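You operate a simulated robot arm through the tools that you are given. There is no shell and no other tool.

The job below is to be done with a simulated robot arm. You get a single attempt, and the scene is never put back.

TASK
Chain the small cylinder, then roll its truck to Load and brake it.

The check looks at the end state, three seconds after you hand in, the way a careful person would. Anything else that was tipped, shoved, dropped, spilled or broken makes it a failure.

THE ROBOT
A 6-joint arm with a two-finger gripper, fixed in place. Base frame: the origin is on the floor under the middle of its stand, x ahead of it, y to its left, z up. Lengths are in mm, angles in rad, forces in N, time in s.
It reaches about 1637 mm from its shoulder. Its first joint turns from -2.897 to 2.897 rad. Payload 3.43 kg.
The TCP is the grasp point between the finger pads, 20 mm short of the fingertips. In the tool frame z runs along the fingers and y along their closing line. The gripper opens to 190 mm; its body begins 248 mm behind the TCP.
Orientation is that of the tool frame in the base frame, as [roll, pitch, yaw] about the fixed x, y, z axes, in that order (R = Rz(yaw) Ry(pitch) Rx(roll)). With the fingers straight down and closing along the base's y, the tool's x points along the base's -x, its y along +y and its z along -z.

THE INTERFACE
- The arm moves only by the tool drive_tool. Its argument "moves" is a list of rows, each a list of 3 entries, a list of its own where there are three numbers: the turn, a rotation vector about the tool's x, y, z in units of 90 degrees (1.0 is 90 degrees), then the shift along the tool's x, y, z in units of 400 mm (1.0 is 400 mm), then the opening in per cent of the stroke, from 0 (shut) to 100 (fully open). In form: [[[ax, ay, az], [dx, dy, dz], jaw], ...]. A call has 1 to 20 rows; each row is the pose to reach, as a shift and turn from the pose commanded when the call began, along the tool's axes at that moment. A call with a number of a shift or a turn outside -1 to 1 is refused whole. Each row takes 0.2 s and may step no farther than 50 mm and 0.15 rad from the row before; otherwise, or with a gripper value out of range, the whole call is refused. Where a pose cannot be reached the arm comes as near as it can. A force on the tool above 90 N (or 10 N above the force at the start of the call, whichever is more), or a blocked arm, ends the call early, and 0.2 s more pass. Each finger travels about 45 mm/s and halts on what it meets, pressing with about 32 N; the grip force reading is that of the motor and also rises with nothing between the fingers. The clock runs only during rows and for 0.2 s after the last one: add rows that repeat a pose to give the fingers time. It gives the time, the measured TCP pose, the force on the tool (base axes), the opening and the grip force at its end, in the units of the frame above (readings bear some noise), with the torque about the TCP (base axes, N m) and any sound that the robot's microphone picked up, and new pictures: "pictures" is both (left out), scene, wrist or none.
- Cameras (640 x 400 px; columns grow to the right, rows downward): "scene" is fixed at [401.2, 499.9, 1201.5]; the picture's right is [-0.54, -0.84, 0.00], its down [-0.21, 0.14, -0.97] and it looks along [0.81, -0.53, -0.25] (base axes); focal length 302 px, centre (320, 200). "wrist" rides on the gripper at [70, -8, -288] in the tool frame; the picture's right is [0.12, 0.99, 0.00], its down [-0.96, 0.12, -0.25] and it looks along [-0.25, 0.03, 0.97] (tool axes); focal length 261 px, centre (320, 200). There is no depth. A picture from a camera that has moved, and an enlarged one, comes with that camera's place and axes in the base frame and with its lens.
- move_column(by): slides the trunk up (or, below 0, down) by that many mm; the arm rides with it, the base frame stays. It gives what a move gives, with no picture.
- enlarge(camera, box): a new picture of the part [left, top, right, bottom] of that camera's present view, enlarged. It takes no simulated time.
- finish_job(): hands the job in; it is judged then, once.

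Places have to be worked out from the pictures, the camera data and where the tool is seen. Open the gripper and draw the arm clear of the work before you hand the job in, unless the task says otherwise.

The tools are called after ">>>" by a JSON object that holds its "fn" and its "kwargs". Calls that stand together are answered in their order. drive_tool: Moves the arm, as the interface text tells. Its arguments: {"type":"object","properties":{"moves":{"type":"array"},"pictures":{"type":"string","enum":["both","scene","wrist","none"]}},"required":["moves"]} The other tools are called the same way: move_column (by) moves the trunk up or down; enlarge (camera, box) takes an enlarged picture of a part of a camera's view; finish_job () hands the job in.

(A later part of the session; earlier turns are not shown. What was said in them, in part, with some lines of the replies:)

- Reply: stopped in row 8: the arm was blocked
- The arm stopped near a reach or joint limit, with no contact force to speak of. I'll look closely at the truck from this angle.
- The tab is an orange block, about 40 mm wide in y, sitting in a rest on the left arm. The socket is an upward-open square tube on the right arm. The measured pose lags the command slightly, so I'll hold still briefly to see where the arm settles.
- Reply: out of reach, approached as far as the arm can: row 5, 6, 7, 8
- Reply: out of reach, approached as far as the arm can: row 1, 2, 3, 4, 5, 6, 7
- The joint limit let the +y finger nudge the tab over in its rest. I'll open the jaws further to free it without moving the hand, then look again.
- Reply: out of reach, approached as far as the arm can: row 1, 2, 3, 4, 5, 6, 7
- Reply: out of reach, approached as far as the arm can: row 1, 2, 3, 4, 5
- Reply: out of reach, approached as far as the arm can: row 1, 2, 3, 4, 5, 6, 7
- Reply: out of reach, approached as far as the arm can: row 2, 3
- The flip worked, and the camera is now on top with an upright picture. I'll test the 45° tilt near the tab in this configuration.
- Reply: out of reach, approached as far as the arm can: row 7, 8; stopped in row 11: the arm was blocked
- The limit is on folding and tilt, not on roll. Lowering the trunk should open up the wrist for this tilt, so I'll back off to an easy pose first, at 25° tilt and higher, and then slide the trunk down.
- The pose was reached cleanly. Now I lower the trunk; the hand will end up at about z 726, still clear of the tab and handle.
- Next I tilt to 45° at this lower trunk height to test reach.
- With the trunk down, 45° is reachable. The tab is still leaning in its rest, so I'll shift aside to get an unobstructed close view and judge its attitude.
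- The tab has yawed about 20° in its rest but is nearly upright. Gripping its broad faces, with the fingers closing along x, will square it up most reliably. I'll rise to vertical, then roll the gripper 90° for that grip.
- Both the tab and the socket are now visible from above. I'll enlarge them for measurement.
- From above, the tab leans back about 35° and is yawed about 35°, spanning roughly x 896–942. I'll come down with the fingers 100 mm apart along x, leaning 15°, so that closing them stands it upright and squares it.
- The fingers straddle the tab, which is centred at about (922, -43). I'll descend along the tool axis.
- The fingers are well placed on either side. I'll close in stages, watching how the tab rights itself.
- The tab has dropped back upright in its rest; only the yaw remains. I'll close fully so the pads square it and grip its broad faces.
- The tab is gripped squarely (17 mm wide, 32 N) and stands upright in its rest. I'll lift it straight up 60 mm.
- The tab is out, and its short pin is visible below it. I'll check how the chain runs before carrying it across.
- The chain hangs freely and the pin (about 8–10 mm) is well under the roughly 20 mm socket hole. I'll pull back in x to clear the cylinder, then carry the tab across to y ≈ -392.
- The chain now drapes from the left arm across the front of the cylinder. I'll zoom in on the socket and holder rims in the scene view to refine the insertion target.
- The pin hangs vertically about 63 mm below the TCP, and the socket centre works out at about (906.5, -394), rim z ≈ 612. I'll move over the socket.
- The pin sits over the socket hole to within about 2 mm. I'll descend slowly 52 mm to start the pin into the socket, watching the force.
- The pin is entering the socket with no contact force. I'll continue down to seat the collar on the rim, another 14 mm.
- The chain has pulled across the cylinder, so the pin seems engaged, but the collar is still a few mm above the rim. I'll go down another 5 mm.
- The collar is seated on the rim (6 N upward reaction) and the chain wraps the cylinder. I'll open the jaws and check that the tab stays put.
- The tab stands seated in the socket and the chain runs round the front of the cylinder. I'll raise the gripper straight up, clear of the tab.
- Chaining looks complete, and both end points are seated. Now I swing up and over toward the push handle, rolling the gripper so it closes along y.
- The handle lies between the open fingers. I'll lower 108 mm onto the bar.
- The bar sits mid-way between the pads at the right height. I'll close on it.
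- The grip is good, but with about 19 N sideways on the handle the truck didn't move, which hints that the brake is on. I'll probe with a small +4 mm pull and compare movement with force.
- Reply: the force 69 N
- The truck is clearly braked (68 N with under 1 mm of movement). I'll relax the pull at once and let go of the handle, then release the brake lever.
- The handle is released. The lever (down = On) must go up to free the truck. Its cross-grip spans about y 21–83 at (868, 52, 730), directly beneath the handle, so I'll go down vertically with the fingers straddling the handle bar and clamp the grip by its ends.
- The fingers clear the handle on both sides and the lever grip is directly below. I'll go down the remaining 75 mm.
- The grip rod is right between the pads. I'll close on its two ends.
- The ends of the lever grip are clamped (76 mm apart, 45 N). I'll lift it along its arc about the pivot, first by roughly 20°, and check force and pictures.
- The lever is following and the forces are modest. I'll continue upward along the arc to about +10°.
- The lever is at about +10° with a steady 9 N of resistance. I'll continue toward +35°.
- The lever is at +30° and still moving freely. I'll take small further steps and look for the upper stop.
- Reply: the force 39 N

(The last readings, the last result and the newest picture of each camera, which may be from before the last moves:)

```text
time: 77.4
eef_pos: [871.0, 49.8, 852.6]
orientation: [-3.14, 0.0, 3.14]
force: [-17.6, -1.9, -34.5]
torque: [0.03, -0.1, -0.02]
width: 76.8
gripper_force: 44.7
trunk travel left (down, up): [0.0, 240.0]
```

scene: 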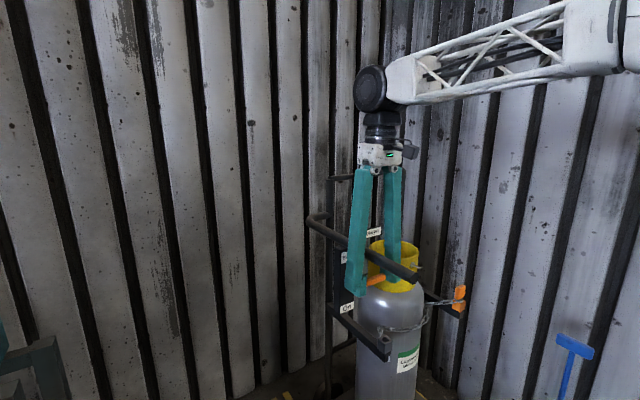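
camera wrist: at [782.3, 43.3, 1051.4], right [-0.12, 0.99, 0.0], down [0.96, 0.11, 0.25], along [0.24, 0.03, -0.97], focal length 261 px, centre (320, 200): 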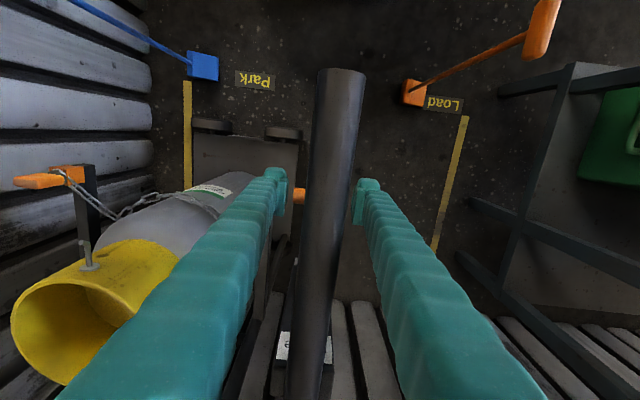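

The force jumped to 38 N, so the lever is at its upper stop (about +35°), which is brake off. I'll ease back slightly, open the jaws, and see whether it stays up.

>>> {"fn": "drive_tool", "kwargs": {"moves": [[[0, 0, 0], [0.004, 0, 0.006], 24], [[0, 0, 0], [0.004, 0, 0.006], 24], [[0, 0, 0], [0.004, 0, 0.006], 45], [[0, 0, 0], [0.004, 0, 0.006], 53], [[0, 0, 0], [0.004, 0, 0.006], 53], [[0, 0, 0], [0.004, 0, 0.006], 53]], "pictures": "both"}}

>>> {"fn": "enlarge", "kwargs": {"camera": "scene", "box": [320, 240, 440, 360]}}

```text
time: 78.8
eef_pos: [868.9, 49.5, 851.3]
orientation: [-3.14, 0.0, 3.139]
force: [-0.3, -0.7, -0.7]
torque: [-0.01, -0.01, -0.01]
width: 100.9
gripper_force: 0.0
trunk travel left (down, up): [0.0, 240.0]
camera wrist: at [798.0, 42.3, 1138.3], right [-0.12, 0.99, 0.0], down [0.96, 0.11, 0.25], along [0.25, 0.03, -0.97], focal length 261 px, centre (320, 200)
```

scene: 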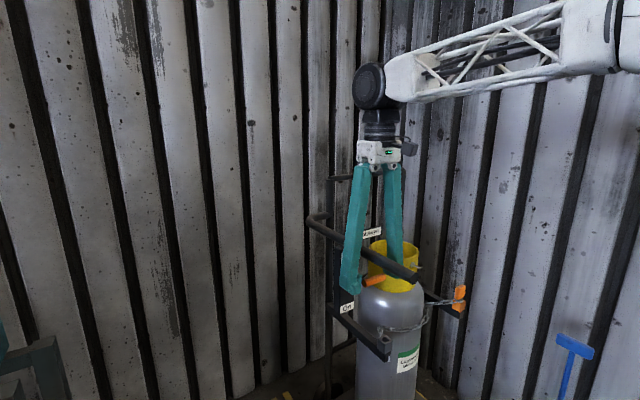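
wrist: 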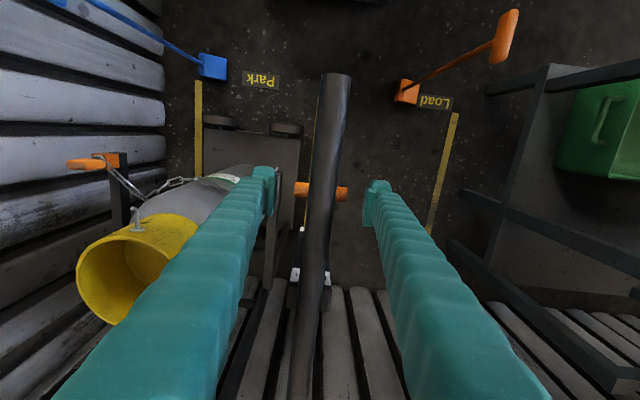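

```text
3.33 times, centred on (380, 300) of scene
camera zoom: at [401.2, 499.9, 1201.5], right [-0.54, -0.84, 0.0], down [-0.21, 0.14, -0.97], along [0.81, -0.53, -0.25], focal length 1006 px, centre (120, -133)
```

zoom: 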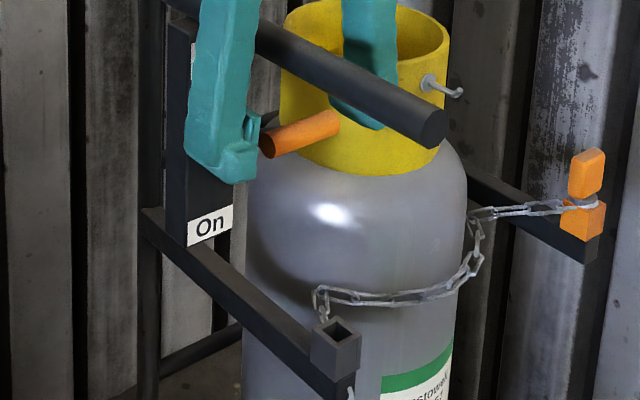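

The lever stays up at Off. I'll go back up and forward to the handle bar and grip it again.

>>> {"fn": "drive_tool", "kwargs": {"moves": [[[0, 0, 0], [0, 0.001, -0.065], 53], [[0, 0, 0], [0, 0.002, -0.1275], 53], [[0, 0, 0], [0.09, 0.002, -0.1275], 53], [[0, 0, 0], [0.1825, 0.002, -0.1275], 53], [[0, 0, 0], [0.1825, 0.002, -0.1275], 53], [[0, 0, 0], [0.1825, 0.002, -0.1275], 40], [[0, 0, 0], [0.1825, 0.002, -0.1275], 28], [[0, 0, 0], [0.1825, 0.002, -0.1275], 18], [[0, 0, 0], [0.1825, 0.002, -0.1275], 10], [[0, 0, 0], [0.1825, 0.002, -0.1275], 4], [[0, 0, 0], [0.1825, 0.002, -0.1275], 4]], "pictures": "both"}}

```text
time: 81.2
eef_pos: [794.6, 51.3, 901.0]
orientation: [-3.139, 0.0, 3.14]
force: [0.2, -3.6, 0.0]
torque: [-0.01, 0.01, 0.86]
width: 23.0
gripper_force: 38.2
trunk travel left (down, up): [0.0, 240.0]
camera wrist: at [724.9, 42.9, 1189.1], right [-0.12, 0.99, 0.0], down [0.96, 0.11, 0.25], along [0.25, 0.03, -0.97], focal length 261 px, centre (320, 200)
```

scene: 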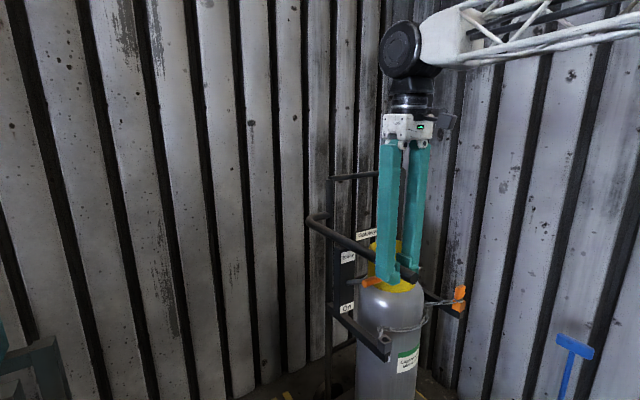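
wrist: 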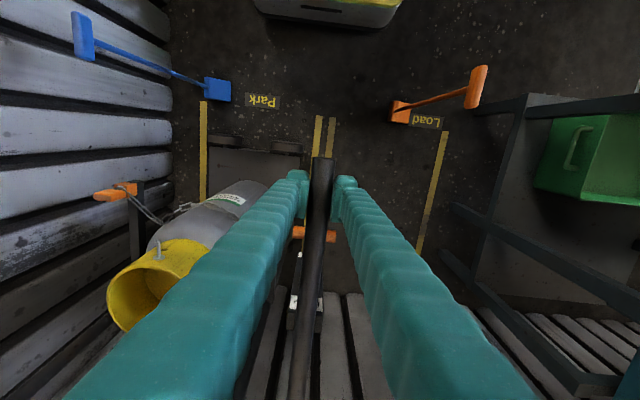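

The handle is gripped. I'll probe gently again: +8 mm in y, to see if the truck now rolls.

>>> {"fn": "drive_tool", "kwargs": {"moves": [[[0, 0, 0], [0, 0.005, 0], 4], [[0, 0, 0], [0, 0.01, 0], 4], [[0, 0, 0], [0, 0.015, 0], 4], [[0, 0, 0], [0, 0.02, 0], 4], [[0, 0, 0], [0, 0.02, 0], 4]], "pictures": "none"}}

```text
time: 82.4
eef_pos: [795.0, 60.1, 900.9]
orientation: [3.141, 0.0, 3.139]
force: [-3.2, -1.5, -0.9]
torque: [0.03, -0.06, 1.12]
width: 22.6
gripper_force: 45.4
trunk travel left (down, up): [0.0, 240.0]
```

The truck now rolls freely (under 4 N). I'll roll it smoothly toward Load, the first 204 mm with gentle acceleration and deceleration.

>>> {"fn": "drive_tool", "kwargs": {"moves": [[[0, 0, 0], [0, 0.01, 0], 4], [[0, 0, 0], [0, 0.03, 0], 4], [[0, 0, 0], [0, 0.06, 0], 4], [[0, 0, 0], [0, 0.1, 0], 4], [[0, 0, 0], [0, 0.145, 0], 4], [[0, 0, 0], [0, 0.19, 0], 4], [[0, 0, 0], [0, 0.235, 0], 4], [[0, 0, 0], [0, 0.28, 0], 4], [[0, 0, 0], [0, 0.325, 0], 4], [[0, 0, 0], [0, 0.37, 0], 4], [[0, 0, 0], [0, 0.41, 0], 4], [[0, 0, 0], [0, 0.445, 0], 4], [[0, 0, 0], [0, 0.475, 0], 4], [[0, 0, 0], [0, 0.495, 0], 4], [[0, 0, 0], [0, 0.505, 0], 4], [[0, 0, 0], [0, 0.51, 0], 4], [[0, 0, 0], [0, 0.51, 0], 4], [[0, 0, 0], [0, 0.51, 0], 4]], "pictures": "both"}}

```text
time: 86.2
eef_pos: [794.9, 264.2, 900.3]
orientation: [-3.139, 0.001, 3.141]
force: [-22.2, -2.1, -16.8]
torque: [0.01, 0.09, 1.02]
width: 22.8
gripper_force: 45.2
trunk travel left (down, up): [0.0, 240.0]
camera wrist: at [725.2, 255.9, 1188.7], right [-0.12, 0.99, 0.0], down [0.96, 0.11, 0.25], along [0.25, 0.03, -0.97], focal length 261 px, centre (320, 200)
```

scene: 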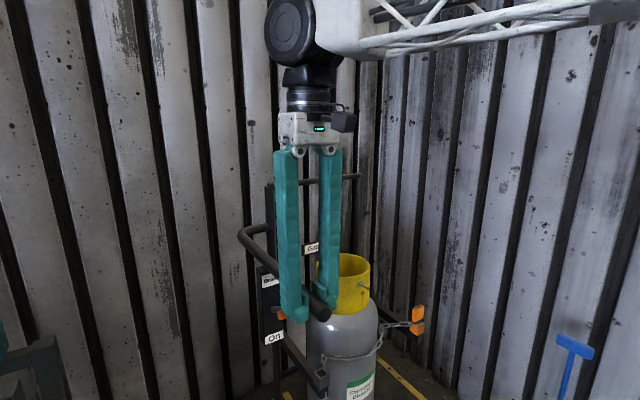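
wrist: 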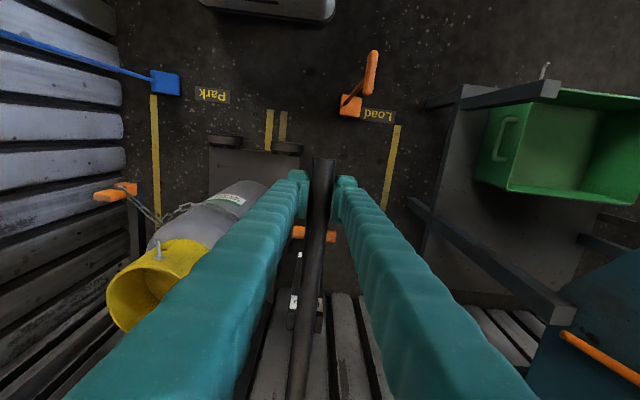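

The truck rolled along with the gripper. There is a small built-up force of about 22 N in -x and 17 N down, so I'll relieve it slightly and continue rolling.

>>> {"fn": "drive_tool", "kwargs": {"moves": [[[0, 0, 0], [0.005, 0, 0.002], 4], [[0, 0, 0], [0.0075, 0, 0.004], 4], [[0, 0, 0], [0.0075, 0, 0.004], 4]], "pictures": "none"}}

```text
time: 87.0
eef_pos: [795.4, 263.2, 899.9]
orientation: [3.141, 0.004, 3.139]
force: [23.5, 4.1, 6.0]
torque: [0.0, -0.2, 0.83]
width: 22.9
gripper_force: 45.1
trunk travel left (down, up): [0.0, 240.0]
```

The force balance is fine (about 15 N/mm stiffness). I'll re-centre by half of that and roll on another 200 mm.

>>> {"fn": "drive_tool", "kwargs": {"moves": [[[0, 0, 0], [-0.003, 0.01, -0.001], 4], [[0, 0, 0], [-0.0035, 0.03, -0.001], 4], [[0, 0, 0], [-0.0035, 0.06, -0.001], 4], [[0, 0, 0], [-0.0035, 0.1, -0.001], 4], [[0, 0, 0], [-0.0035, 0.145, -0.001], 4], [[0, 0, 0], [-0.0035, 0.19, -0.001], 4], [[0, 0, 0], [-0.0035, 0.235, -0.001], 4], [[0, 0, 0], [-0.0035, 0.28, -0.001], 4], [[0, 0, 0], [-0.0035, 0.325, -0.001], 4], [[0, 0, 0], [-0.0035, 0.37, -0.001], 4], [[0, 0, 0], [-0.0035, 0.41, -0.001], 4], [[0, 0, 0], [-0.0035, 0.445, -0.001], 4], [[0, 0, 0], [-0.0035, 0.47, -0.001], 4], [[0, 0, 0], [-0.0035, 0.487, -0.001], 4], [[0, 0, 0], [-0.0035, 0.497, -0.001], 4], [[0, 0, 0], [-0.0035, 0.5, -0.001], 4], [[0, 0, 0], [-0.0035, 0.5, -0.001], 4], [[0, 0, 0], [-0.0035, 0.5, -0.001], 4]], "pictures": "both"}}

```text
time: 90.8
eef_pos: [794.2, 463.4, 898.9]
orientation: [-3.14, 0.0, 3.14]
force: [-10.8, -2.2, -2.6]
torque: [0.02, 0.14, 0.58]
width: 22.1
gripper_force: 45.0
trunk travel left (down, up): [0.0, 240.0]
camera wrist: at [724.2, 455.8, 1187.2], right [-0.12, 0.99, 0.0], down [0.96, 0.11, 0.25], along [0.25, 0.03, -0.97], focal length 261 px, centre (320, 200)
```

scene: 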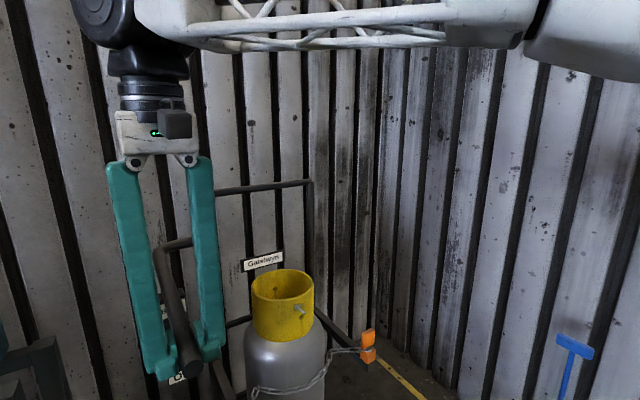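
wrist: 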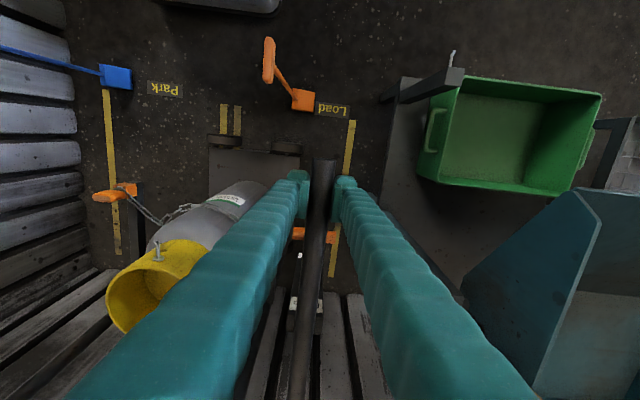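

The truck centre is now about y ≈ 197, and the Load bay (lines at about 90 and 592) is centred near 341. I'll roll the last ~143 mm with a soft stop.

>>> {"fn": "drive_tool", "kwargs": {"moves": [[[0, 0, 0], [0.001, 0.01, 0], 4], [[0, 0, 0], [0.0015, 0.03, 0], 4], [[0, 0, 0], [0.0015, 0.06, 0], 4], [[0, 0, 0], [0.0015, 0.1, 0], 4], [[0, 0, 0], [0.0015, 0.145, 0], 4], [[0, 0, 0], [0.0015, 0.19, 0], 4], [[0, 0, 0], [0.0015, 0.235, 0], 4], [[0, 0, 0], [0.0015, 0.275, 0], 4], [[0, 0, 0], [0.0015, 0.305, 0], 4], [[0, 0, 0], [0.0015, 0.3275, 0], 4], [[0, 0, 0], [0.0015, 0.3425, 0], 4], [[0, 0, 0], [0.0015, 0.3525, 0], 4], [[0, 0, 0], [0.0015, 0.3575, 0], 4], [[0, 0, 0], [0.0015, 0.3575, 0], 4], [[0, 0, 0], [0.0015, 0.3575, 0], 4]], "pictures": "both"}}

>>> {"fn": "enlarge", "kwargs": {"camera": "wrist", "box": [60, 60, 460, 300]}}

```text
time: 94.0
eef_pos: [794.8, 607.4, 899.9]
orientation: [-3.139, 0.001, 3.14]
force: [-6.3, -2.1, -11.7]
torque: [-0.03, 0.08, 0.53]
width: 21.8
gripper_force: 45.4
trunk travel left (down, up): [0.0, 240.0]
camera wrist: at [724.0, 598.9, 1187.1], right [-0.12, 0.99, 0.0], down [0.96, 0.11, 0.25], along [0.25, 0.03, -0.97], focal length 261 px, centre (320, 200)
```

scene: 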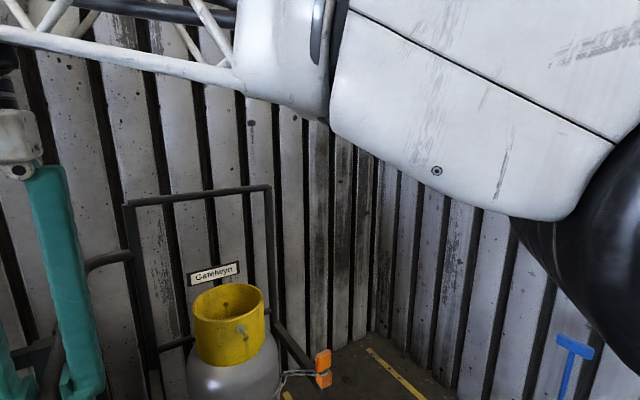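
wrist: 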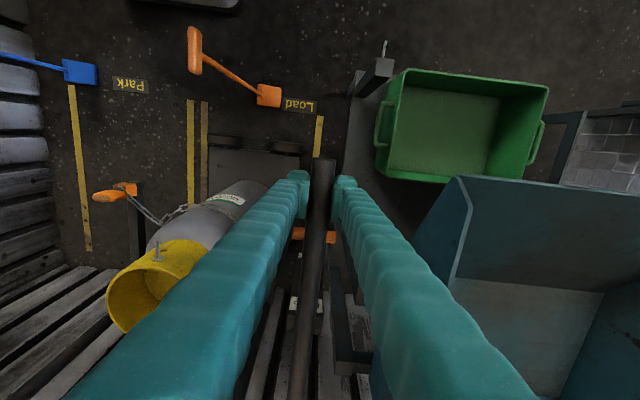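

```text
1.60 times, centred on (260, 180) of wrist
camera zoom: at [724.0, 598.9, 1187.1], right [-0.12, 0.99, 0.0], down [0.96, 0.11, 0.25], along [0.25, 0.03, -0.97], focal length 417 px, centre (416, 232)
```

zoom: 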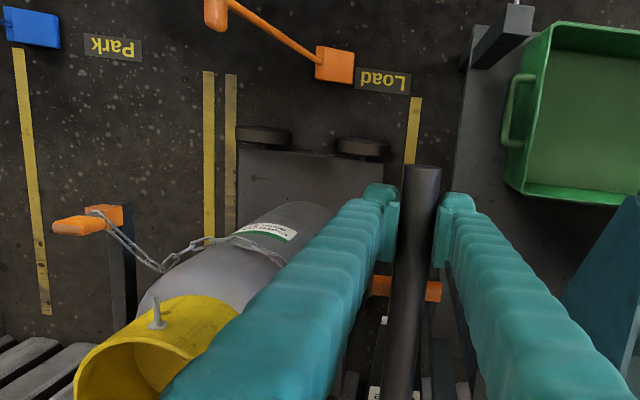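

The truck is centred in the Load bay, with wheels between the two yellow lines. Before working the lever here I'll check the clearance to the table and hopper on the left side.

>>> {"fn": "enlarge", "kwargs": {"camera": "wrist", "box": [320, 30, 640, 400]}}

>>> {"fn": "enlarge", "kwargs": {"camera": "wrist", "box": [250, 130, 420, 290]}}

```text
1.08 times, centred on (480, 215) of wrist (not enlarged: the box is as wide or as high as the picture)
camera zoom: at [724.0, 598.9, 1187.1], right [-0.12, 0.99, 0.0], down [0.96, 0.11, 0.25], along [0.25, 0.03, -0.97], focal length 282 px, centre (147, 184)
```

zoom: 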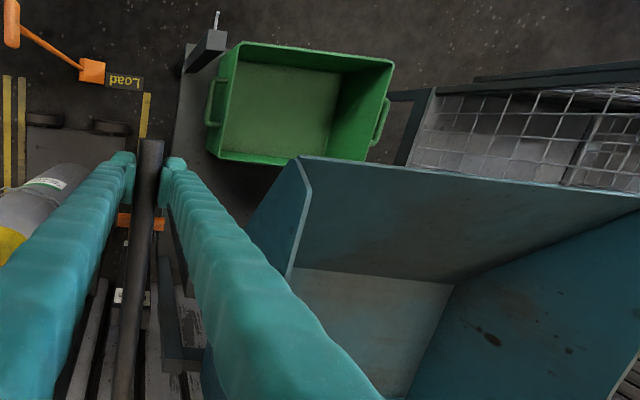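

```text
2.50 times, centred on (335, 210) of wrist
camera zoom: at [724.0, 598.9, 1187.1], right [-0.12, 0.99, 0.0], down [0.96, 0.11, 0.25], along [0.25, 0.03, -0.97], focal length 652 px, centre (282, 175)
```

zoom: 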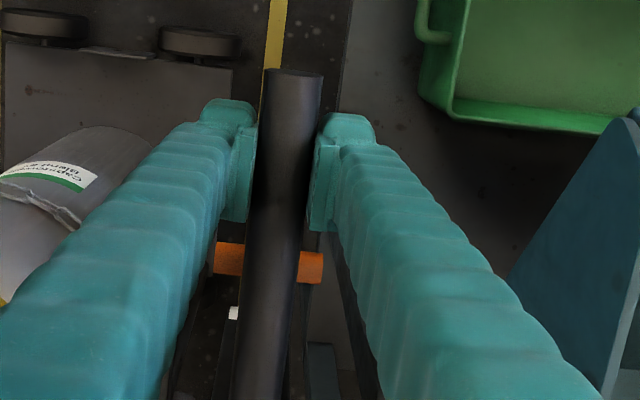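

There is clear room: hopper edge y ≈ 778, nearest table post about (1007, 700). I'll open the jaws to release the handle, then check the truck stays put.

>>> {"fn": "drive_tool", "kwargs": {"moves": [[[0, 0, 0], [0, 0, 0], 20], [[0, 0, 0], [0, 0, 0], 35], [[0, 0, 0], [0, 0, 0], 50], [[0, 0, 0], [0, 0, 0], 53], [[0, 0, 0], [0, 0, 0], 53]], "pictures": "wrist"}}

>>> {"fn": "enlarge", "kwargs": {"camera": "wrist", "box": [230, 110, 430, 290]}}

```text
time: 95.2
eef_pos: [793.1, 606.5, 899.8]
orientation: [-3.141, 0.0, 3.139]
force: [0.1, -0.8, 0.3]
torque: [-0.01, -0.01, 0.01]
width: 100.9
gripper_force: 0.1
trunk travel left (down, up): [0.0, 240.0]
camera wrist: at [723.8, 598.6, 1187.4], right [-0.12, 0.99, 0.0], down [0.96, 0.11, 0.25], along [0.25, 0.03, -0.97], focal length 261 px, centre (320, 200)
```

wrist: 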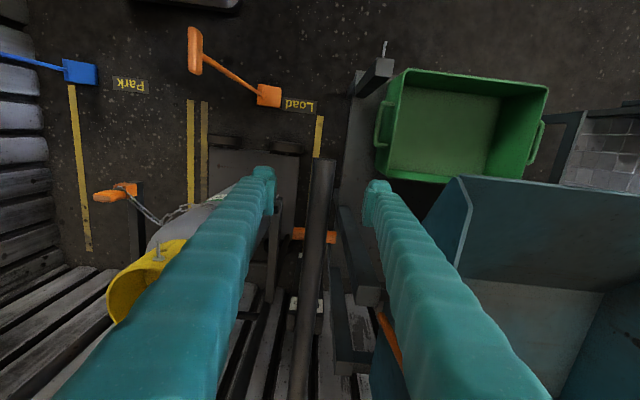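

```text
2.22 times, centred on (330, 200) of wrist
camera zoom: at [723.8, 598.6, 1187.4], right [-0.12, 0.99, 0.0], down [0.96, 0.11, 0.25], along [0.25, 0.03, -0.97], focal length 579 px, centre (298, 200)
```

zoom: 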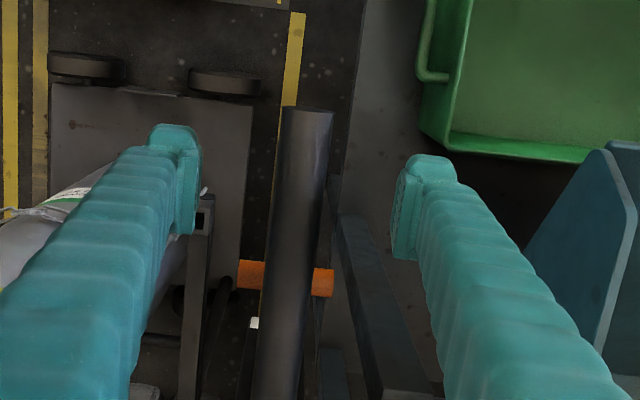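

The truck hasn't moved. I'll slide along the handle to above the lever grip, then lower to its raised height.

>>> {"fn": "drive_tool", "kwargs": {"moves": [[[0, 0, 0], [-0.09, 0.001, 0], 53], [[0, 0, 0], [-0.182, 0.003, 0], 53], [[0, 0, 0], [-0.182, 0.003, 0], 53], [[0, 0, 0], [-0.182, 0.003, 0.06], 53], [[0, 0, 0], [-0.182, 0.003, 0.122], 53], [[0, 0, 0], [-0.182, 0.003, 0.122], 53], [[0, 0, 0], [-0.182, 0.003, 0.122], 53]], "pictures": "both"}}

>>> {"fn": "enlarge", "kwargs": {"camera": "wrist", "box": [230, 120, 410, 280]}}

```text
time: 96.8
eef_pos: [866.7, 605.4, 851.5]
orientation: [-3.14, 0.0, 3.137]
force: [0.6, 0.4, 0.0]
torque: [0.04, -0.01, 0.0]
width: 100.5
gripper_force: 0.1
trunk travel left (down, up): [0.0, 240.0]
camera wrist: at [796.6, 599.2, 1138.8], right [-0.12, 0.99, 0.0], down [0.96, 0.11, 0.25], along [0.25, 0.03, -0.97], focal length 261 px, centre (320, 200)
```

scene: 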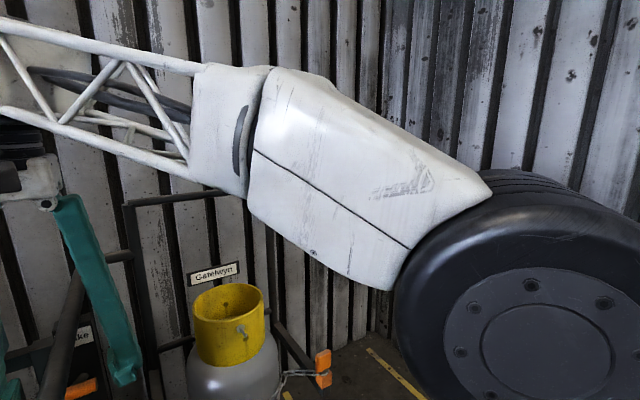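
wrist: 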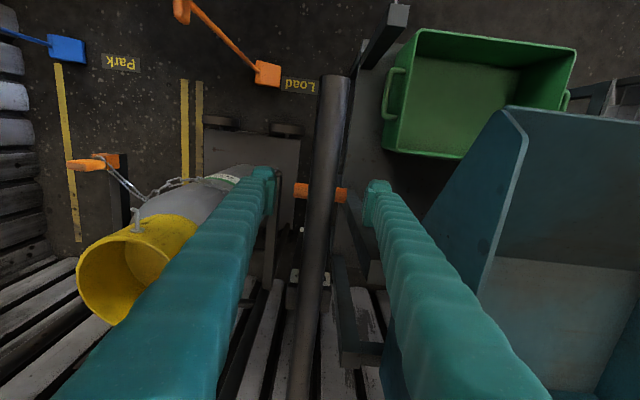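

```text
2.50 times, centred on (320, 200) of wrist
camera zoom: at [796.6, 599.2, 1138.8], right [-0.12, 0.99, 0.0], down [0.96, 0.11, 0.25], along [0.25, 0.03, -0.97], focal length 652 px, centre (320, 200)
```

zoom: 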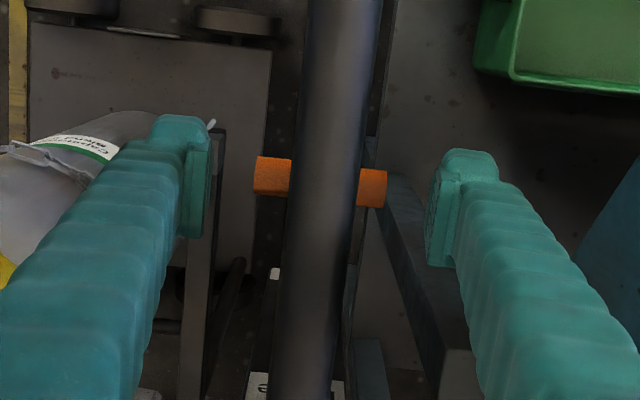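

The grip rod sits between the pads, about 4 mm nearer in x. I'll fine-adjust and clamp its ends.

>>> {"fn": "drive_tool", "kwargs": {"moves": [[[0, 0, 0], [0.008, 0.002, 0.008], 53], [[0, 0, 0], [0.008, 0.002, 0.008], 45], [[0, 0, 0], [0.008, 0.002, 0.008], 38], [[0, 0, 0], [0.008, 0.002, 0.008], 30], [[0, 0, 0], [0.008, 0.002, 0.008], 24], [[0, 0, 0], [0.008, 0.002, 0.008], 24]], "pictures": "wrist"}}

>>> {"fn": "enlarge", "kwargs": {"camera": "wrist", "box": [230, 120, 410, 280]}}

```text
time: 98.2
eef_pos: [864.0, 607.8, 849.6]
orientation: [-3.141, 0.001, 3.14]
force: [2.5, -3.8, 0.8]
torque: [-0.03, -0.19, -0.08]
width: 76.3
gripper_force: 44.6
trunk travel left (down, up): [0.0, 240.0]
camera wrist: at [793.5, 600.2, 1135.6], right [-0.12, 0.99, 0.0], down [0.96, 0.11, 0.25], along [0.25, 0.03, -0.97], focal length 261 px, centre (320, 200)
```

wrist: 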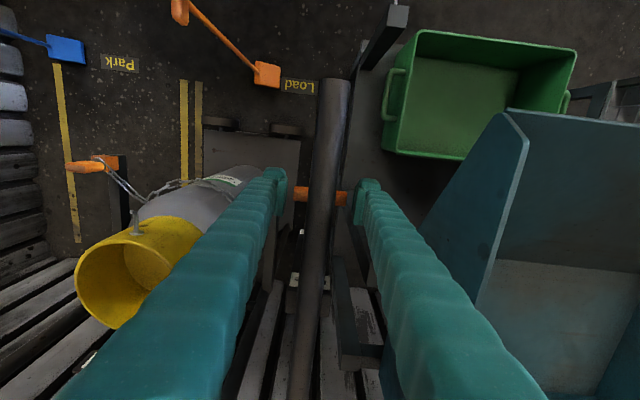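

```text
2.50 times, centred on (320, 200) of wrist
camera zoom: at [793.5, 600.2, 1135.6], right [-0.12, 0.99, 0.0], down [0.96, 0.11, 0.25], along [0.25, 0.03, -0.97], focal length 652 px, centre (320, 200)
```

zoom: 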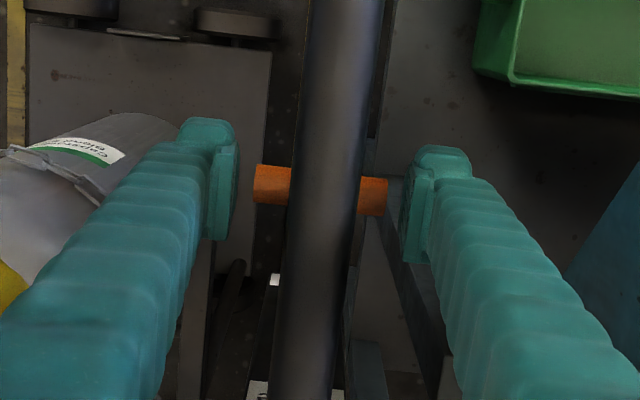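

It is clamped at the same 76 mm as before. I'll bring the lever down along its arc, first to about -8°, checking force.

>>> {"fn": "drive_tool", "kwargs": {"moves": [[[0, 0, 0], [0.0088, 0, 0.0208], 24], [[0, 0, 0], [0.0205, 0, 0.046], 24], [[0, 0, 0], [0.0298, 0, 0.0725], 24], [[0, 0, 0], [0.036, 0, 0.0998], 24], [[0, 0, 0], [0.0393, 0, 0.1275], 24], [[0, 0, 0], [0.0398, 0, 0.1555], 24], [[0, 0, 0], [0.0375, 0, 0.1835], 24], [[0, 0, 0], [0.0375, 0, 0.1835], 24]], "pictures": "wrist"}}

>>> {"fn": "enlarge", "kwargs": {"camera": "wrist", "box": [230, 120, 410, 280]}}

```text
time: 100.0
eef_pos: [847.4, 610.2, 774.2]
orientation: [3.141, 0.0, 3.14]
force: [-10.5, 1.7, 10.4]
torque: [0.19, -1.2, 0.08]
width: 75.1
gripper_force: 44.8
trunk travel left (down, up): [0.0, 240.0]
camera wrist: at [777.9, 601.3, 1062.3], right [-0.12, 0.99, 0.0], down [0.96, 0.11, 0.25], along [0.25, 0.03, -0.97], focal length 261 px, centre (320, 200)
```

wrist: 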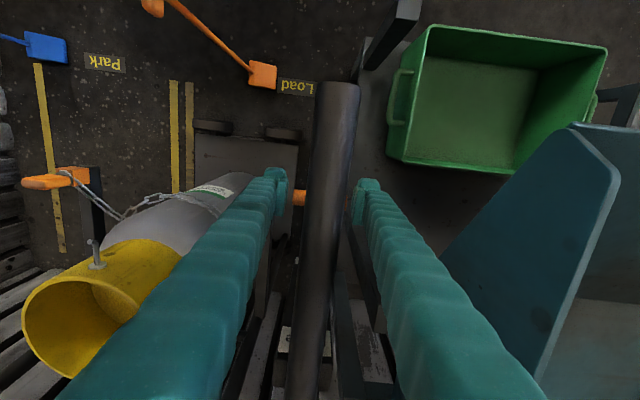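

```text
2.50 times, centred on (320, 200) of wrist
camera zoom: at [777.9, 601.3, 1062.3], right [-0.12, 0.99, 0.0], down [0.96, 0.11, 0.25], along [0.25, 0.03, -0.97], focal length 652 px, centre (320, 200)
```

zoom: 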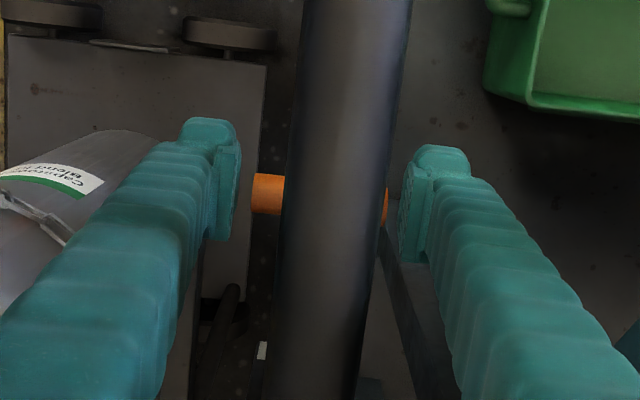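

The lever is following down with about 10 N of resistance. I'll continue to about -33°.

>>> {"fn": "drive_tool", "kwargs": {"moves": [[[0, 0, 0], [-0.0055, 0, 0.0275], 24], [[0, 0, 0], [-0.0138, 0, 0.0543], 24], [[0, 0, 0], [-0.0245, 0, 0.08], 24], [[0, 0, 0], [-0.0383, 0, 0.1045], 24], [[0, 0, 0], [-0.0383, 0, 0.1045], 24]], "pictures": "none"}}

```text
time: 101.2
eef_pos: [863.8, 606.9, 732.8]
orientation: [-3.141, 0.0, 3.141]
force: [1.1, 4.4, 10.3]
torque: [0.08, -0.91, 0.04]
width: 75.3
gripper_force: 44.9
trunk travel left (down, up): [0.0, 240.0]
```

The lever is at about -32° and still on its normal friction. I'll push the last few degrees onto the stop.

>>> {"fn": "drive_tool", "kwargs": {"moves": [[[0, 0, 0], [-0.0045, 0, 0.0065], 24], [[0, 0, 0], [-0.009, 0, 0.0128], 24], [[0, 0, 0], [-0.009, 0, 0.0128], 24]], "pictures": "none"}}

```text
time: 102.0
eef_pos: [865.9, 608.9, 730.3]
orientation: [3.142, 0.002, 3.141]
force: [-21.5, -1.2, 38.9]
torque: [-0.02, -0.07, 0.01]
width: 75.8
gripper_force: 44.8
trunk travel left (down, up): [0.0, 240.0]
```

The force jumped to 44 N, so the lever is hard on its lower stop at "On". I'll open the jaws right here so it stays down.

>>> {"fn": "drive_tool", "kwargs": {"moves": [[[0, 0, 0], [-0.009, 0, 0.0128], 30], [[0, 0, 0], [-0.006, 0, 0.009], 45], [[0, 0, 0], [-0.004, 0, 0.006], 53], [[0, 0, 0], [-0.004, 0, 0.006], 53], [[0, 0, 0], [-0.004, 0, 0.006], 53]], "pictures": "both"}}

>>> {"fn": "enlarge", "kwargs": {"camera": "wrist", "box": [230, 120, 410, 280]}}

```text
time: 103.2
eef_pos: [868.5, 608.5, 724.5]
orientation: [-3.139, 0.0, 3.139]
force: [-0.7, 0.1, -0.4]
torque: [-0.01, 0.0, -0.02]
width: 100.8
gripper_force: 0.0
trunk travel left (down, up): [0.0, 240.0]
camera wrist: at [798.8, 600.7, 1012.8], right [-0.12, 0.99, 0.0], down [0.96, 0.11, 0.25], along [0.25, 0.03, -0.97], focal length 261 px, centre (320, 200)
```

scene: 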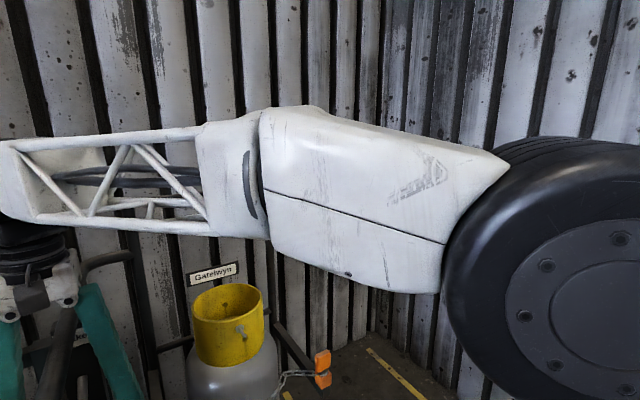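
wrist: 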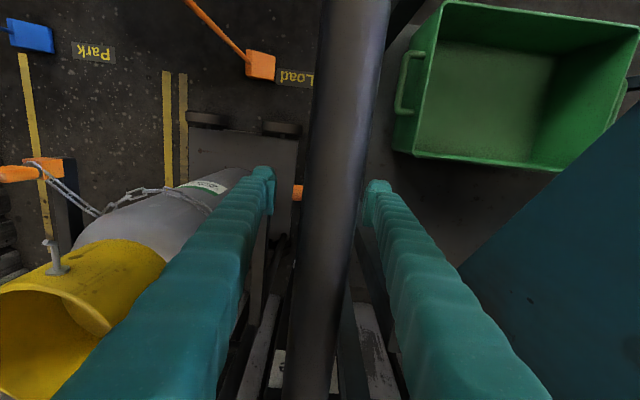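

```text
2.50 times, centred on (320, 200) of wrist
camera zoom: at [798.8, 600.7, 1012.8], right [-0.12, 0.99, 0.0], down [0.96, 0.11, 0.25], along [0.25, 0.03, -0.97], focal length 652 px, centre (320, 200)
```

zoom: 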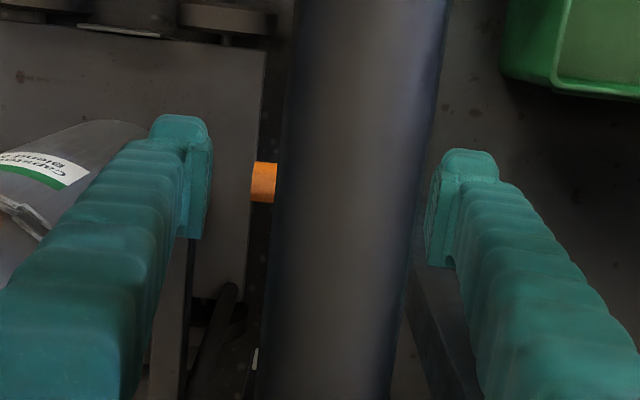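

The lever stays at the bottom, in the same place as when it was braked at the start. I'll raise the gripper straight up, clear of the lever and handle.

>>> {"fn": "drive_tool", "kwargs": {"moves": [[[0, 0, 0], [0, -0.001, -0.05], 53], [[0, 0, 0], [0, -0.001, -0.11], 53], [[0, 0, 0], [0, -0.001, -0.18], 53], [[0, 0, 0], [0, -0.001, -0.26], 53], [[0, 0, 0], [0, -0.001, -0.34], 53], [[0, 0, 0], [0, -0.001, -0.43], 53], [[0, 0, 0], [0, -0.001, -0.52], 53], [[0, 0, 0], [0, -0.001, -0.61], 53], [[0, 0, 0], [0, -0.001, -0.7], 53], [[0, 0, 0], [0, -0.001, -0.78], 53], [[0, 0, 0], [0, -0.001, -0.78], 53], [[0, 0, 0], [0, -0.001, -0.78], 53]], "pictures": "both"}}

>>> {"fn": "enlarge", "kwargs": {"camera": "wrist", "box": [60, 50, 440, 330]}}

```text
time: 105.8
eef_pos: [821.1, 572.3, 965.5]
orientation: [3.142, 0.002, 3.139]
force: [0.6, -0.3, 0.2]
torque: [0.01, -0.02, 0.02]
width: 100.6
gripper_force: 0.0
out of reach, approached as far as the arm can: row 7, 8, 9, 10, 11, 12
trunk travel left (down, up): [0.0, 240.0]
camera wrist: at [750.9, 564.2, 1253.2], right [-0.12, 0.99, 0.0], down [0.96, 0.11, 0.25], along [0.25, 0.03, -0.97], focal length 261 px, centre (320, 200)
```

scene: 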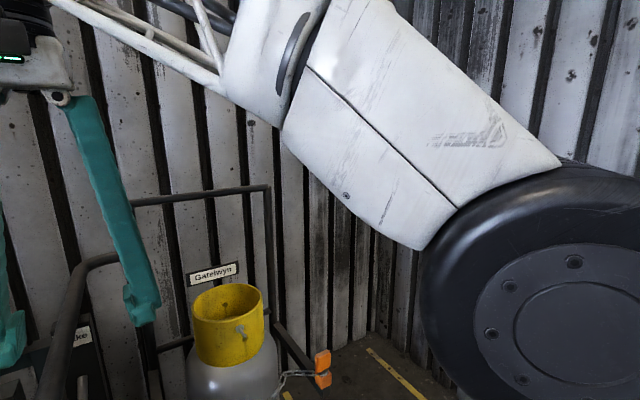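
wrist: 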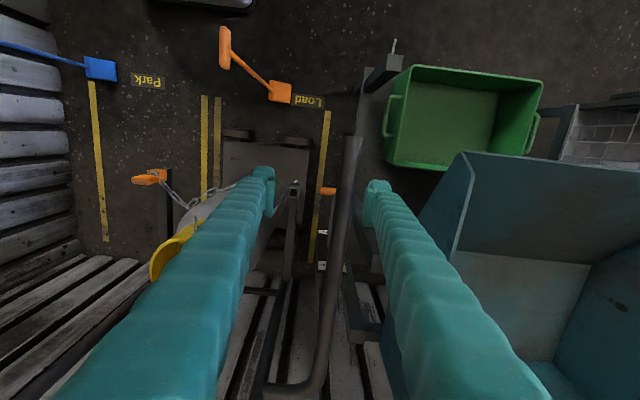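

```text
1.43 times, centred on (250, 190) of wrist
camera zoom: at [750.9, 564.2, 1253.2], right [-0.12, 0.99, 0.0], down [0.96, 0.11, 0.25], along [0.25, 0.03, -0.97], focal length 372 px, centre (420, 214)
```

zoom: 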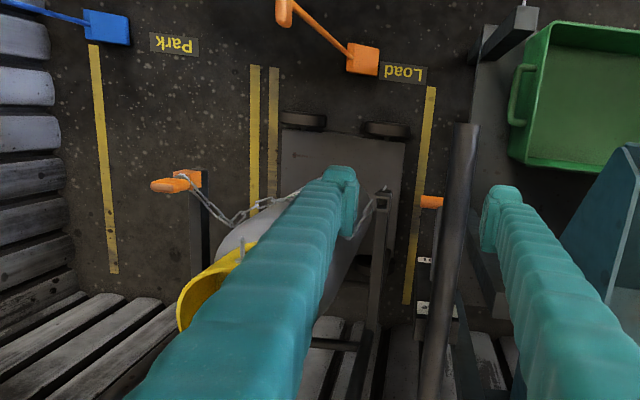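

The trunk's low setting limits how high the arm can reach here, but the fingertips (z ≈ 945) are already above the handle (top ≈ 912). I'll raise the trunk 175 mm, which lifts the arm straight up.

>>> {"fn": "move_column", "kwargs": {"by": 175}}

```text
time: 107.8
eef_pos: [822.2, 572.1, 1140.0]
orientation: [-3.14, 0.002, 3.139]
force: [0.2, -0.7, -0.1]
torque: [-0.01, 0.03, -0.01]
width: 100.7
gripper_force: 0.0
trunk travel left (down, up): [-175.0, 65.0]
```

Now I'll draw the arm back and to the side, clear of the truck, and take pictures to verify the final state.

>>> {"fn": "drive_tool", "kwargs": {"moves": [[[0, 0, 0], [0.048, -0.0756, -0.0028], 53], [[0, 0, 0], [0.0956, -0.1511, -0.0056], 53], [[0, 0, 0], [0.1433, -0.2267, -0.0083], 53], [[0, 0, 0], [0.1911, -0.3022, -0.0111], 53], [[0, 0, 0], [0.2389, -0.3778, -0.0139], 60], [[0, 0, 0], [0.2867, -0.4533, -0.0167], 70], [[0, 0, 0], [0.3344, -0.5289, -0.0194], 80], [[0, 0, 0], [0.3822, -0.6044, -0.0222], 90], [[0, 0, 0], [0.43, -0.68, -0.025], 100], [[0, 0, 0], [0.43, -0.68, -0.025], 100], [[0, 0, 0], [0.43, -0.68, -0.025], 100]], "pictures": "both"}}

>>> {"fn": "enlarge", "kwargs": {"camera": "wrist", "box": [200, 80, 480, 300]}}

>>> {"fn": "enlarge", "kwargs": {"camera": "scene", "box": [0, 200, 360, 400]}}

```text
time: 110.2
eef_pos: [648.5, 299.3, 1151.0]
orientation: [-3.142, 0.002, 3.14]
force: [-1.4, 0.0, 0.5]
torque: [0.02, -0.01, -0.02]
width: 189.8
gripper_force: 0.0
trunk travel left (down, up): [-175.0, 65.0]
camera wrist: at [578.1, 291.5, 1438.3], right [-0.12, 0.99, 0.0], down [0.96, 0.11, 0.25], along [0.25, 0.03, -0.97], focal length 261 px, centre (320, 200)
```

scene: 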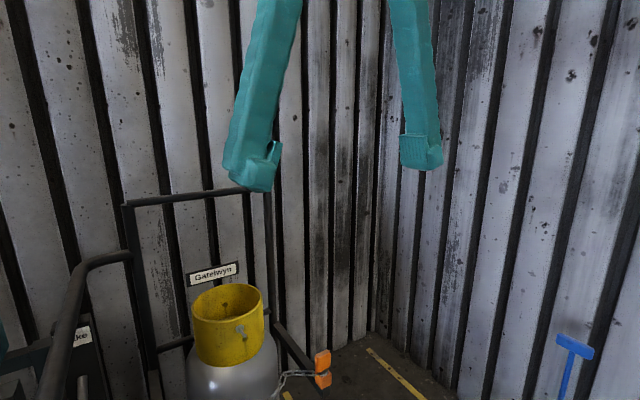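
wrist: 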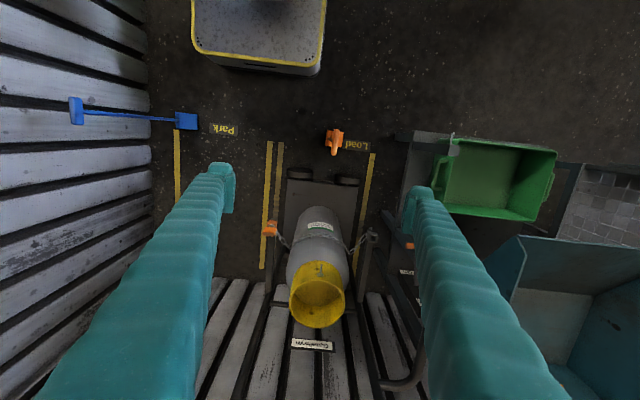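

```text
1.82 times, centred on (340, 190) of wrist
camera zoom: at [578.1, 291.5, 1438.3], right [-0.12, 0.99, 0.0], down [0.96, 0.11, 0.25], along [0.25, 0.03, -0.97], focal length 474 px, centre (284, 218)
```

zoom: 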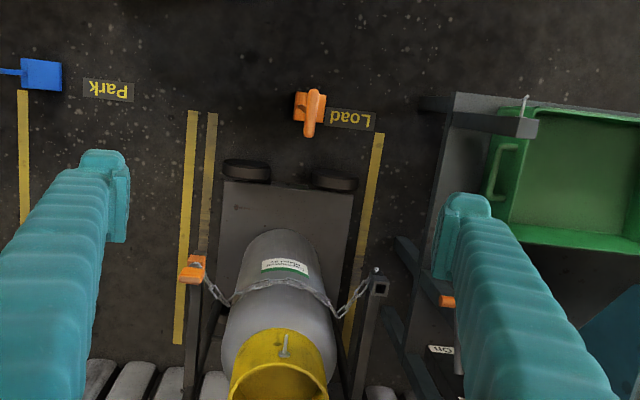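

```text
1.78 times, centred on (180, 300) of scene
camera zoom: at [401.2, 499.9, 1201.5], right [-0.54, -0.84, 0.0], down [-0.21, 0.14, -0.97], along [0.81, -0.53, -0.25], focal length 536 px, centre (569, 22)
```

zoom: 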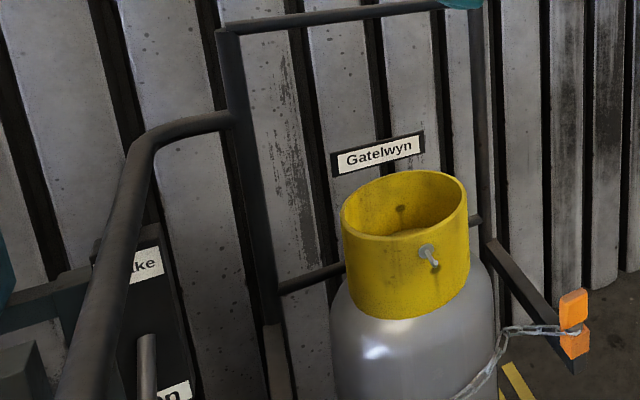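

The truck is between the Load lines, with the chain across the cylinder and the tab in its socket. I'll shift the camera to get a clear look at the brake lever.

>>> {"fn": "drive_tool", "kwargs": {"moves": [[[0, 0, 0], [0, 0.1, 0], 100], [[0, 0, 0], [0, 0.2, 0], 100], [[0, 0, 0], [0, 0.3, 0], 100], [[0, 0, 0], [0, 0.4, 0], 100], [[0, 0, 0], [0, 0.5, 0], 100], [[0, 0, 0], [0, 0.55, 0], 100], [[0, 0, 0], [0, 0.55, 0], 100], [[0, 0, 0], [0, 0.55, 0], 100]], "pictures": "wrist"}}

>>> {"fn": "enlarge", "kwargs": {"camera": "wrist", "box": [260, 170, 400, 320]}}

>>> {"fn": "enlarge", "kwargs": {"camera": "wrist", "box": [140, 100, 360, 280]}}

```text
time: 112.0
eef_pos: [650.0, 521.3, 1148.9]
orientation: [-3.14, 0.002, 3.14]
force: [-0.4, -0.6, -0.5]
torque: [0.01, 0.02, 0.0]
width: 189.8
gripper_force: 0.2
trunk travel left (down, up): [-175.0, 65.0]
camera wrist: at [579.4, 512.9, 1437.5], right [-0.12, 0.99, 0.0], down [0.96, 0.11, 0.25], along [0.25, 0.03, -0.97], focal length 261 px, centre (320, 200)
```

wrist: 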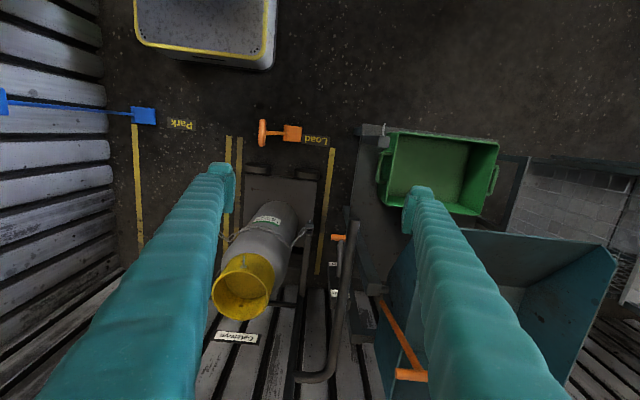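

```text
2.67 times, centred on (330, 245) of wrist
camera zoom: at [579.4, 512.9, 1437.5], right [-0.12, 0.99, 0.0], down [0.96, 0.11, 0.25], along [0.25, 0.03, -0.97], focal length 695 px, centre (293, 80)
```

zoom: 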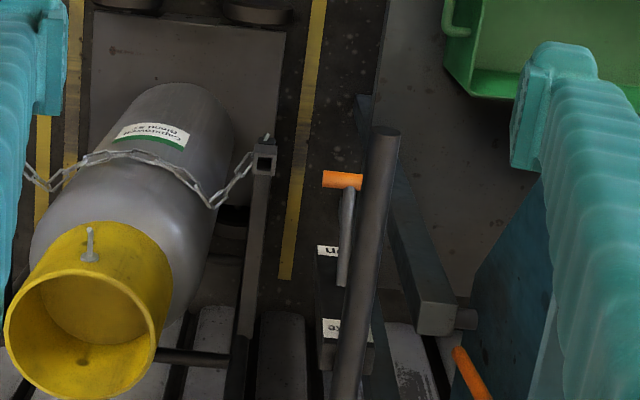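

```text
2.22 times, centred on (250, 190) of wrist
camera zoom: at [579.4, 512.9, 1437.5], right [-0.12, 0.99, 0.0], down [0.96, 0.11, 0.25], along [0.25, 0.03, -0.97], focal length 579 px, centre (476, 222)
```

zoom: 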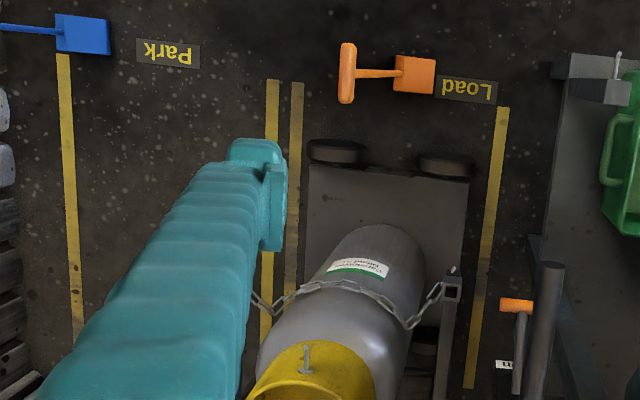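

The lever is down at "On", the chain is draped and seated, and the chocks are untouched. I'll draw the arm well clear, back over toward its starting position.

>>> {"fn": "drive_tool", "kwargs": {"moves": [[[0, 0, 0], [0, -0.1, 0], 100], [[0, 0, 0], [0, -0.2, 0], 100], [[0, 0, 0], [0, -0.3, 0], 100], [[0, 0, 0], [0, -0.4, 0], 100], [[0, 0, 0], [0, -0.5, 0], 100], [[0, 0, 0], [0, -0.6, 0], 100], [[0, 0, 0], [0, -0.7, 0], 100], [[0, 0, 0], [0, -0.8, 0], 100], [[0, 0, 0], [0, -0.9, 0], 100], [[0, 0, 0], [0, -1.0, 0], 100], [[0, 0, 0], [0, -1.0, 0], 100]], "pictures": "none"}}

>>> {"fn": "drive_tool", "kwargs": {"moves": [[[0, 0, 0], [-0.01, -0.1, 0], 100], [[0, 0, 0], [-0.02, -0.2, 0], 100], [[0, 0, 0], [-0.04, -0.3, -0.005], 100], [[0, 0, 0], [-0.06, -0.4, -0.01], 100], [[0, 0, 0], [-0.08, -0.5, -0.02], 100], [[0, 0, 0], [-0.1, -0.6, -0.03], 100], [[0, 0, 0], [-0.1, -0.7, -0.03], 100], [[0, 0, 0], [-0.1, -0.7, -0.03], 100], [[0, 0, 0], [-0.1, -0.7, -0.03], 100]], "pictures": "both"}}

>>> {"fn": "enlarge", "kwargs": {"camera": "wrist", "box": [320, 100, 560, 300]}}

>>> {"fn": "enlarge", "kwargs": {"camera": "scene", "box": [0, 180, 360, 400]}}

```text
time: 114.4
eef_pos: [647.2, 119.5, 1150.5]
orientation: [3.141, 0.0, 3.139]
force: [0.4, 0.4, 0.1]
torque: [-0.02, -0.04, -0.02]
width: 190.0
gripper_force: 0.0
trunk travel left (down, up): [-175.0, 65.0]
```

```text
time: 116.4
eef_pos: [688.4, -159.4, 1161.7]
orientation: [3.141, 0.001, 3.14]
force: [1.1, -0.2, -0.6]
torque: [-0.01, 0.02, -0.01]
width: 189.9
gripper_force: 0.1
trunk travel left (down, up): [-175.0, 65.0]
camera wrist: at [618.2, -168.3, 1449.3], right [-0.12, 0.99, 0.0], down [0.96, 0.11, 0.25], along [0.25, 0.03, -0.97], focal length 261 px, centre (320, 200)
```

scene: 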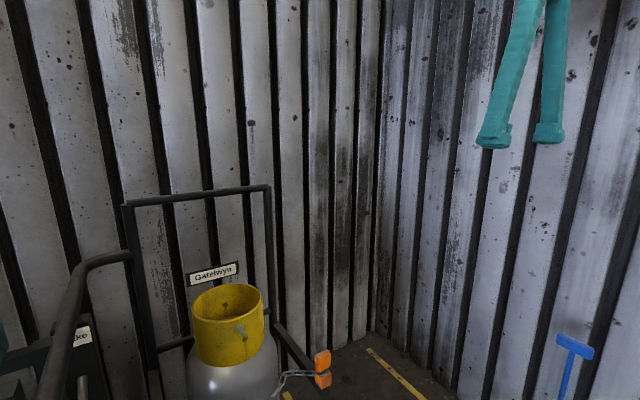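
wrist: 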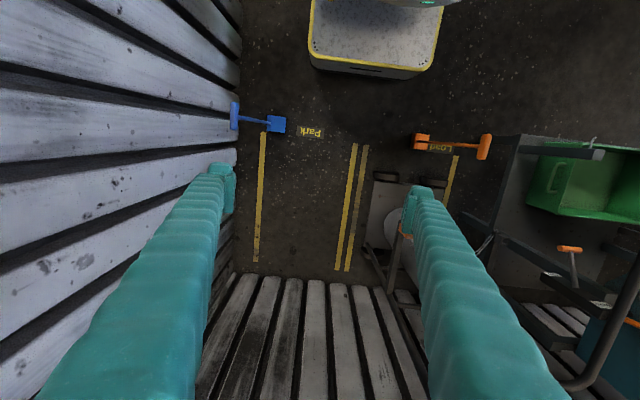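

```text
2.00 times, centred on (440, 200) of wrist
camera zoom: at [618.2, -168.3, 1449.3], right [-0.12, 0.99, 0.0], down [0.96, 0.11, 0.25], along [0.25, 0.03, -0.97], focal length 521 px, centre (80, 200)
```

zoom: 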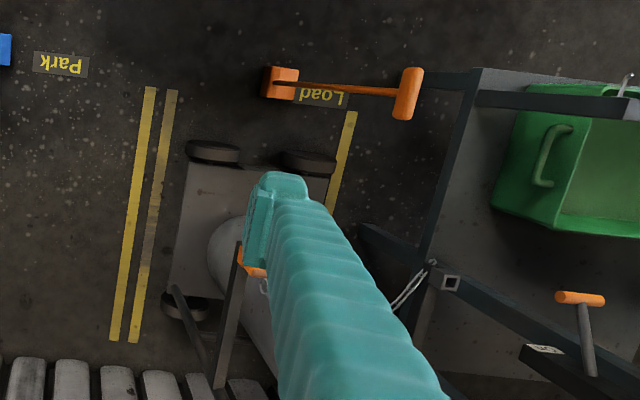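

```text
1.78 times, centred on (180, 290) of scene
camera zoom: at [401.2, 499.9, 1201.5], right [-0.54, -0.84, 0.0], down [-0.21, 0.14, -0.97], along [0.81, -0.53, -0.25], focal length 536 px, centre (569, 40)
```

zoom: 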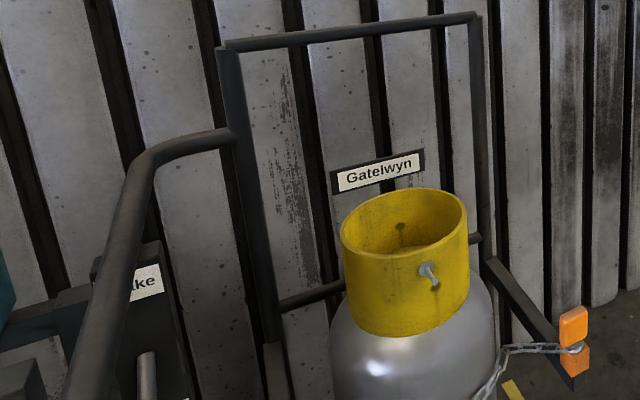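

The final check looks right. The tab is seated in the socket with the chain across the cylinder, and the truck stands between the Load lines. The brake lever is down at "On", the chocks and bins are undisturbed, and the gripper is open and clear. I'm handing in.

>>> {"fn": "finish_job", "kwargs": {}}

```text
The job is handed in.
```

I chained the cylinder, rolled its truck from Park to Load, and put the brake on before handing in. I don't know yet how it was judged.

- **Chain:** the chain runs across the front of the cylinder, and its orange tab is seated in the socket on the right arm. While reaching for the tab I knocked it over in its rest. It stayed in the rest, and I straightened and gripped it from above.
- **Rolling:** the brake was already on at the start. I confirmed that with a short pull on the handle, then lifted the lever to release it. I rolled the truck slowly by its handle, and it now sits centred between the Load lines to within about 15 mm.
- **Brake:** I pushed the lever down onto its lower stop, the "On" position, and it stayed there. I did not pull on the handle again to test it, but the lever is back where it was when the truck was braked at the start.
- **Surroundings:** the chocks, table and bins look untouched in the last pictures. The gripper is open, and the arm is back near its starting position.
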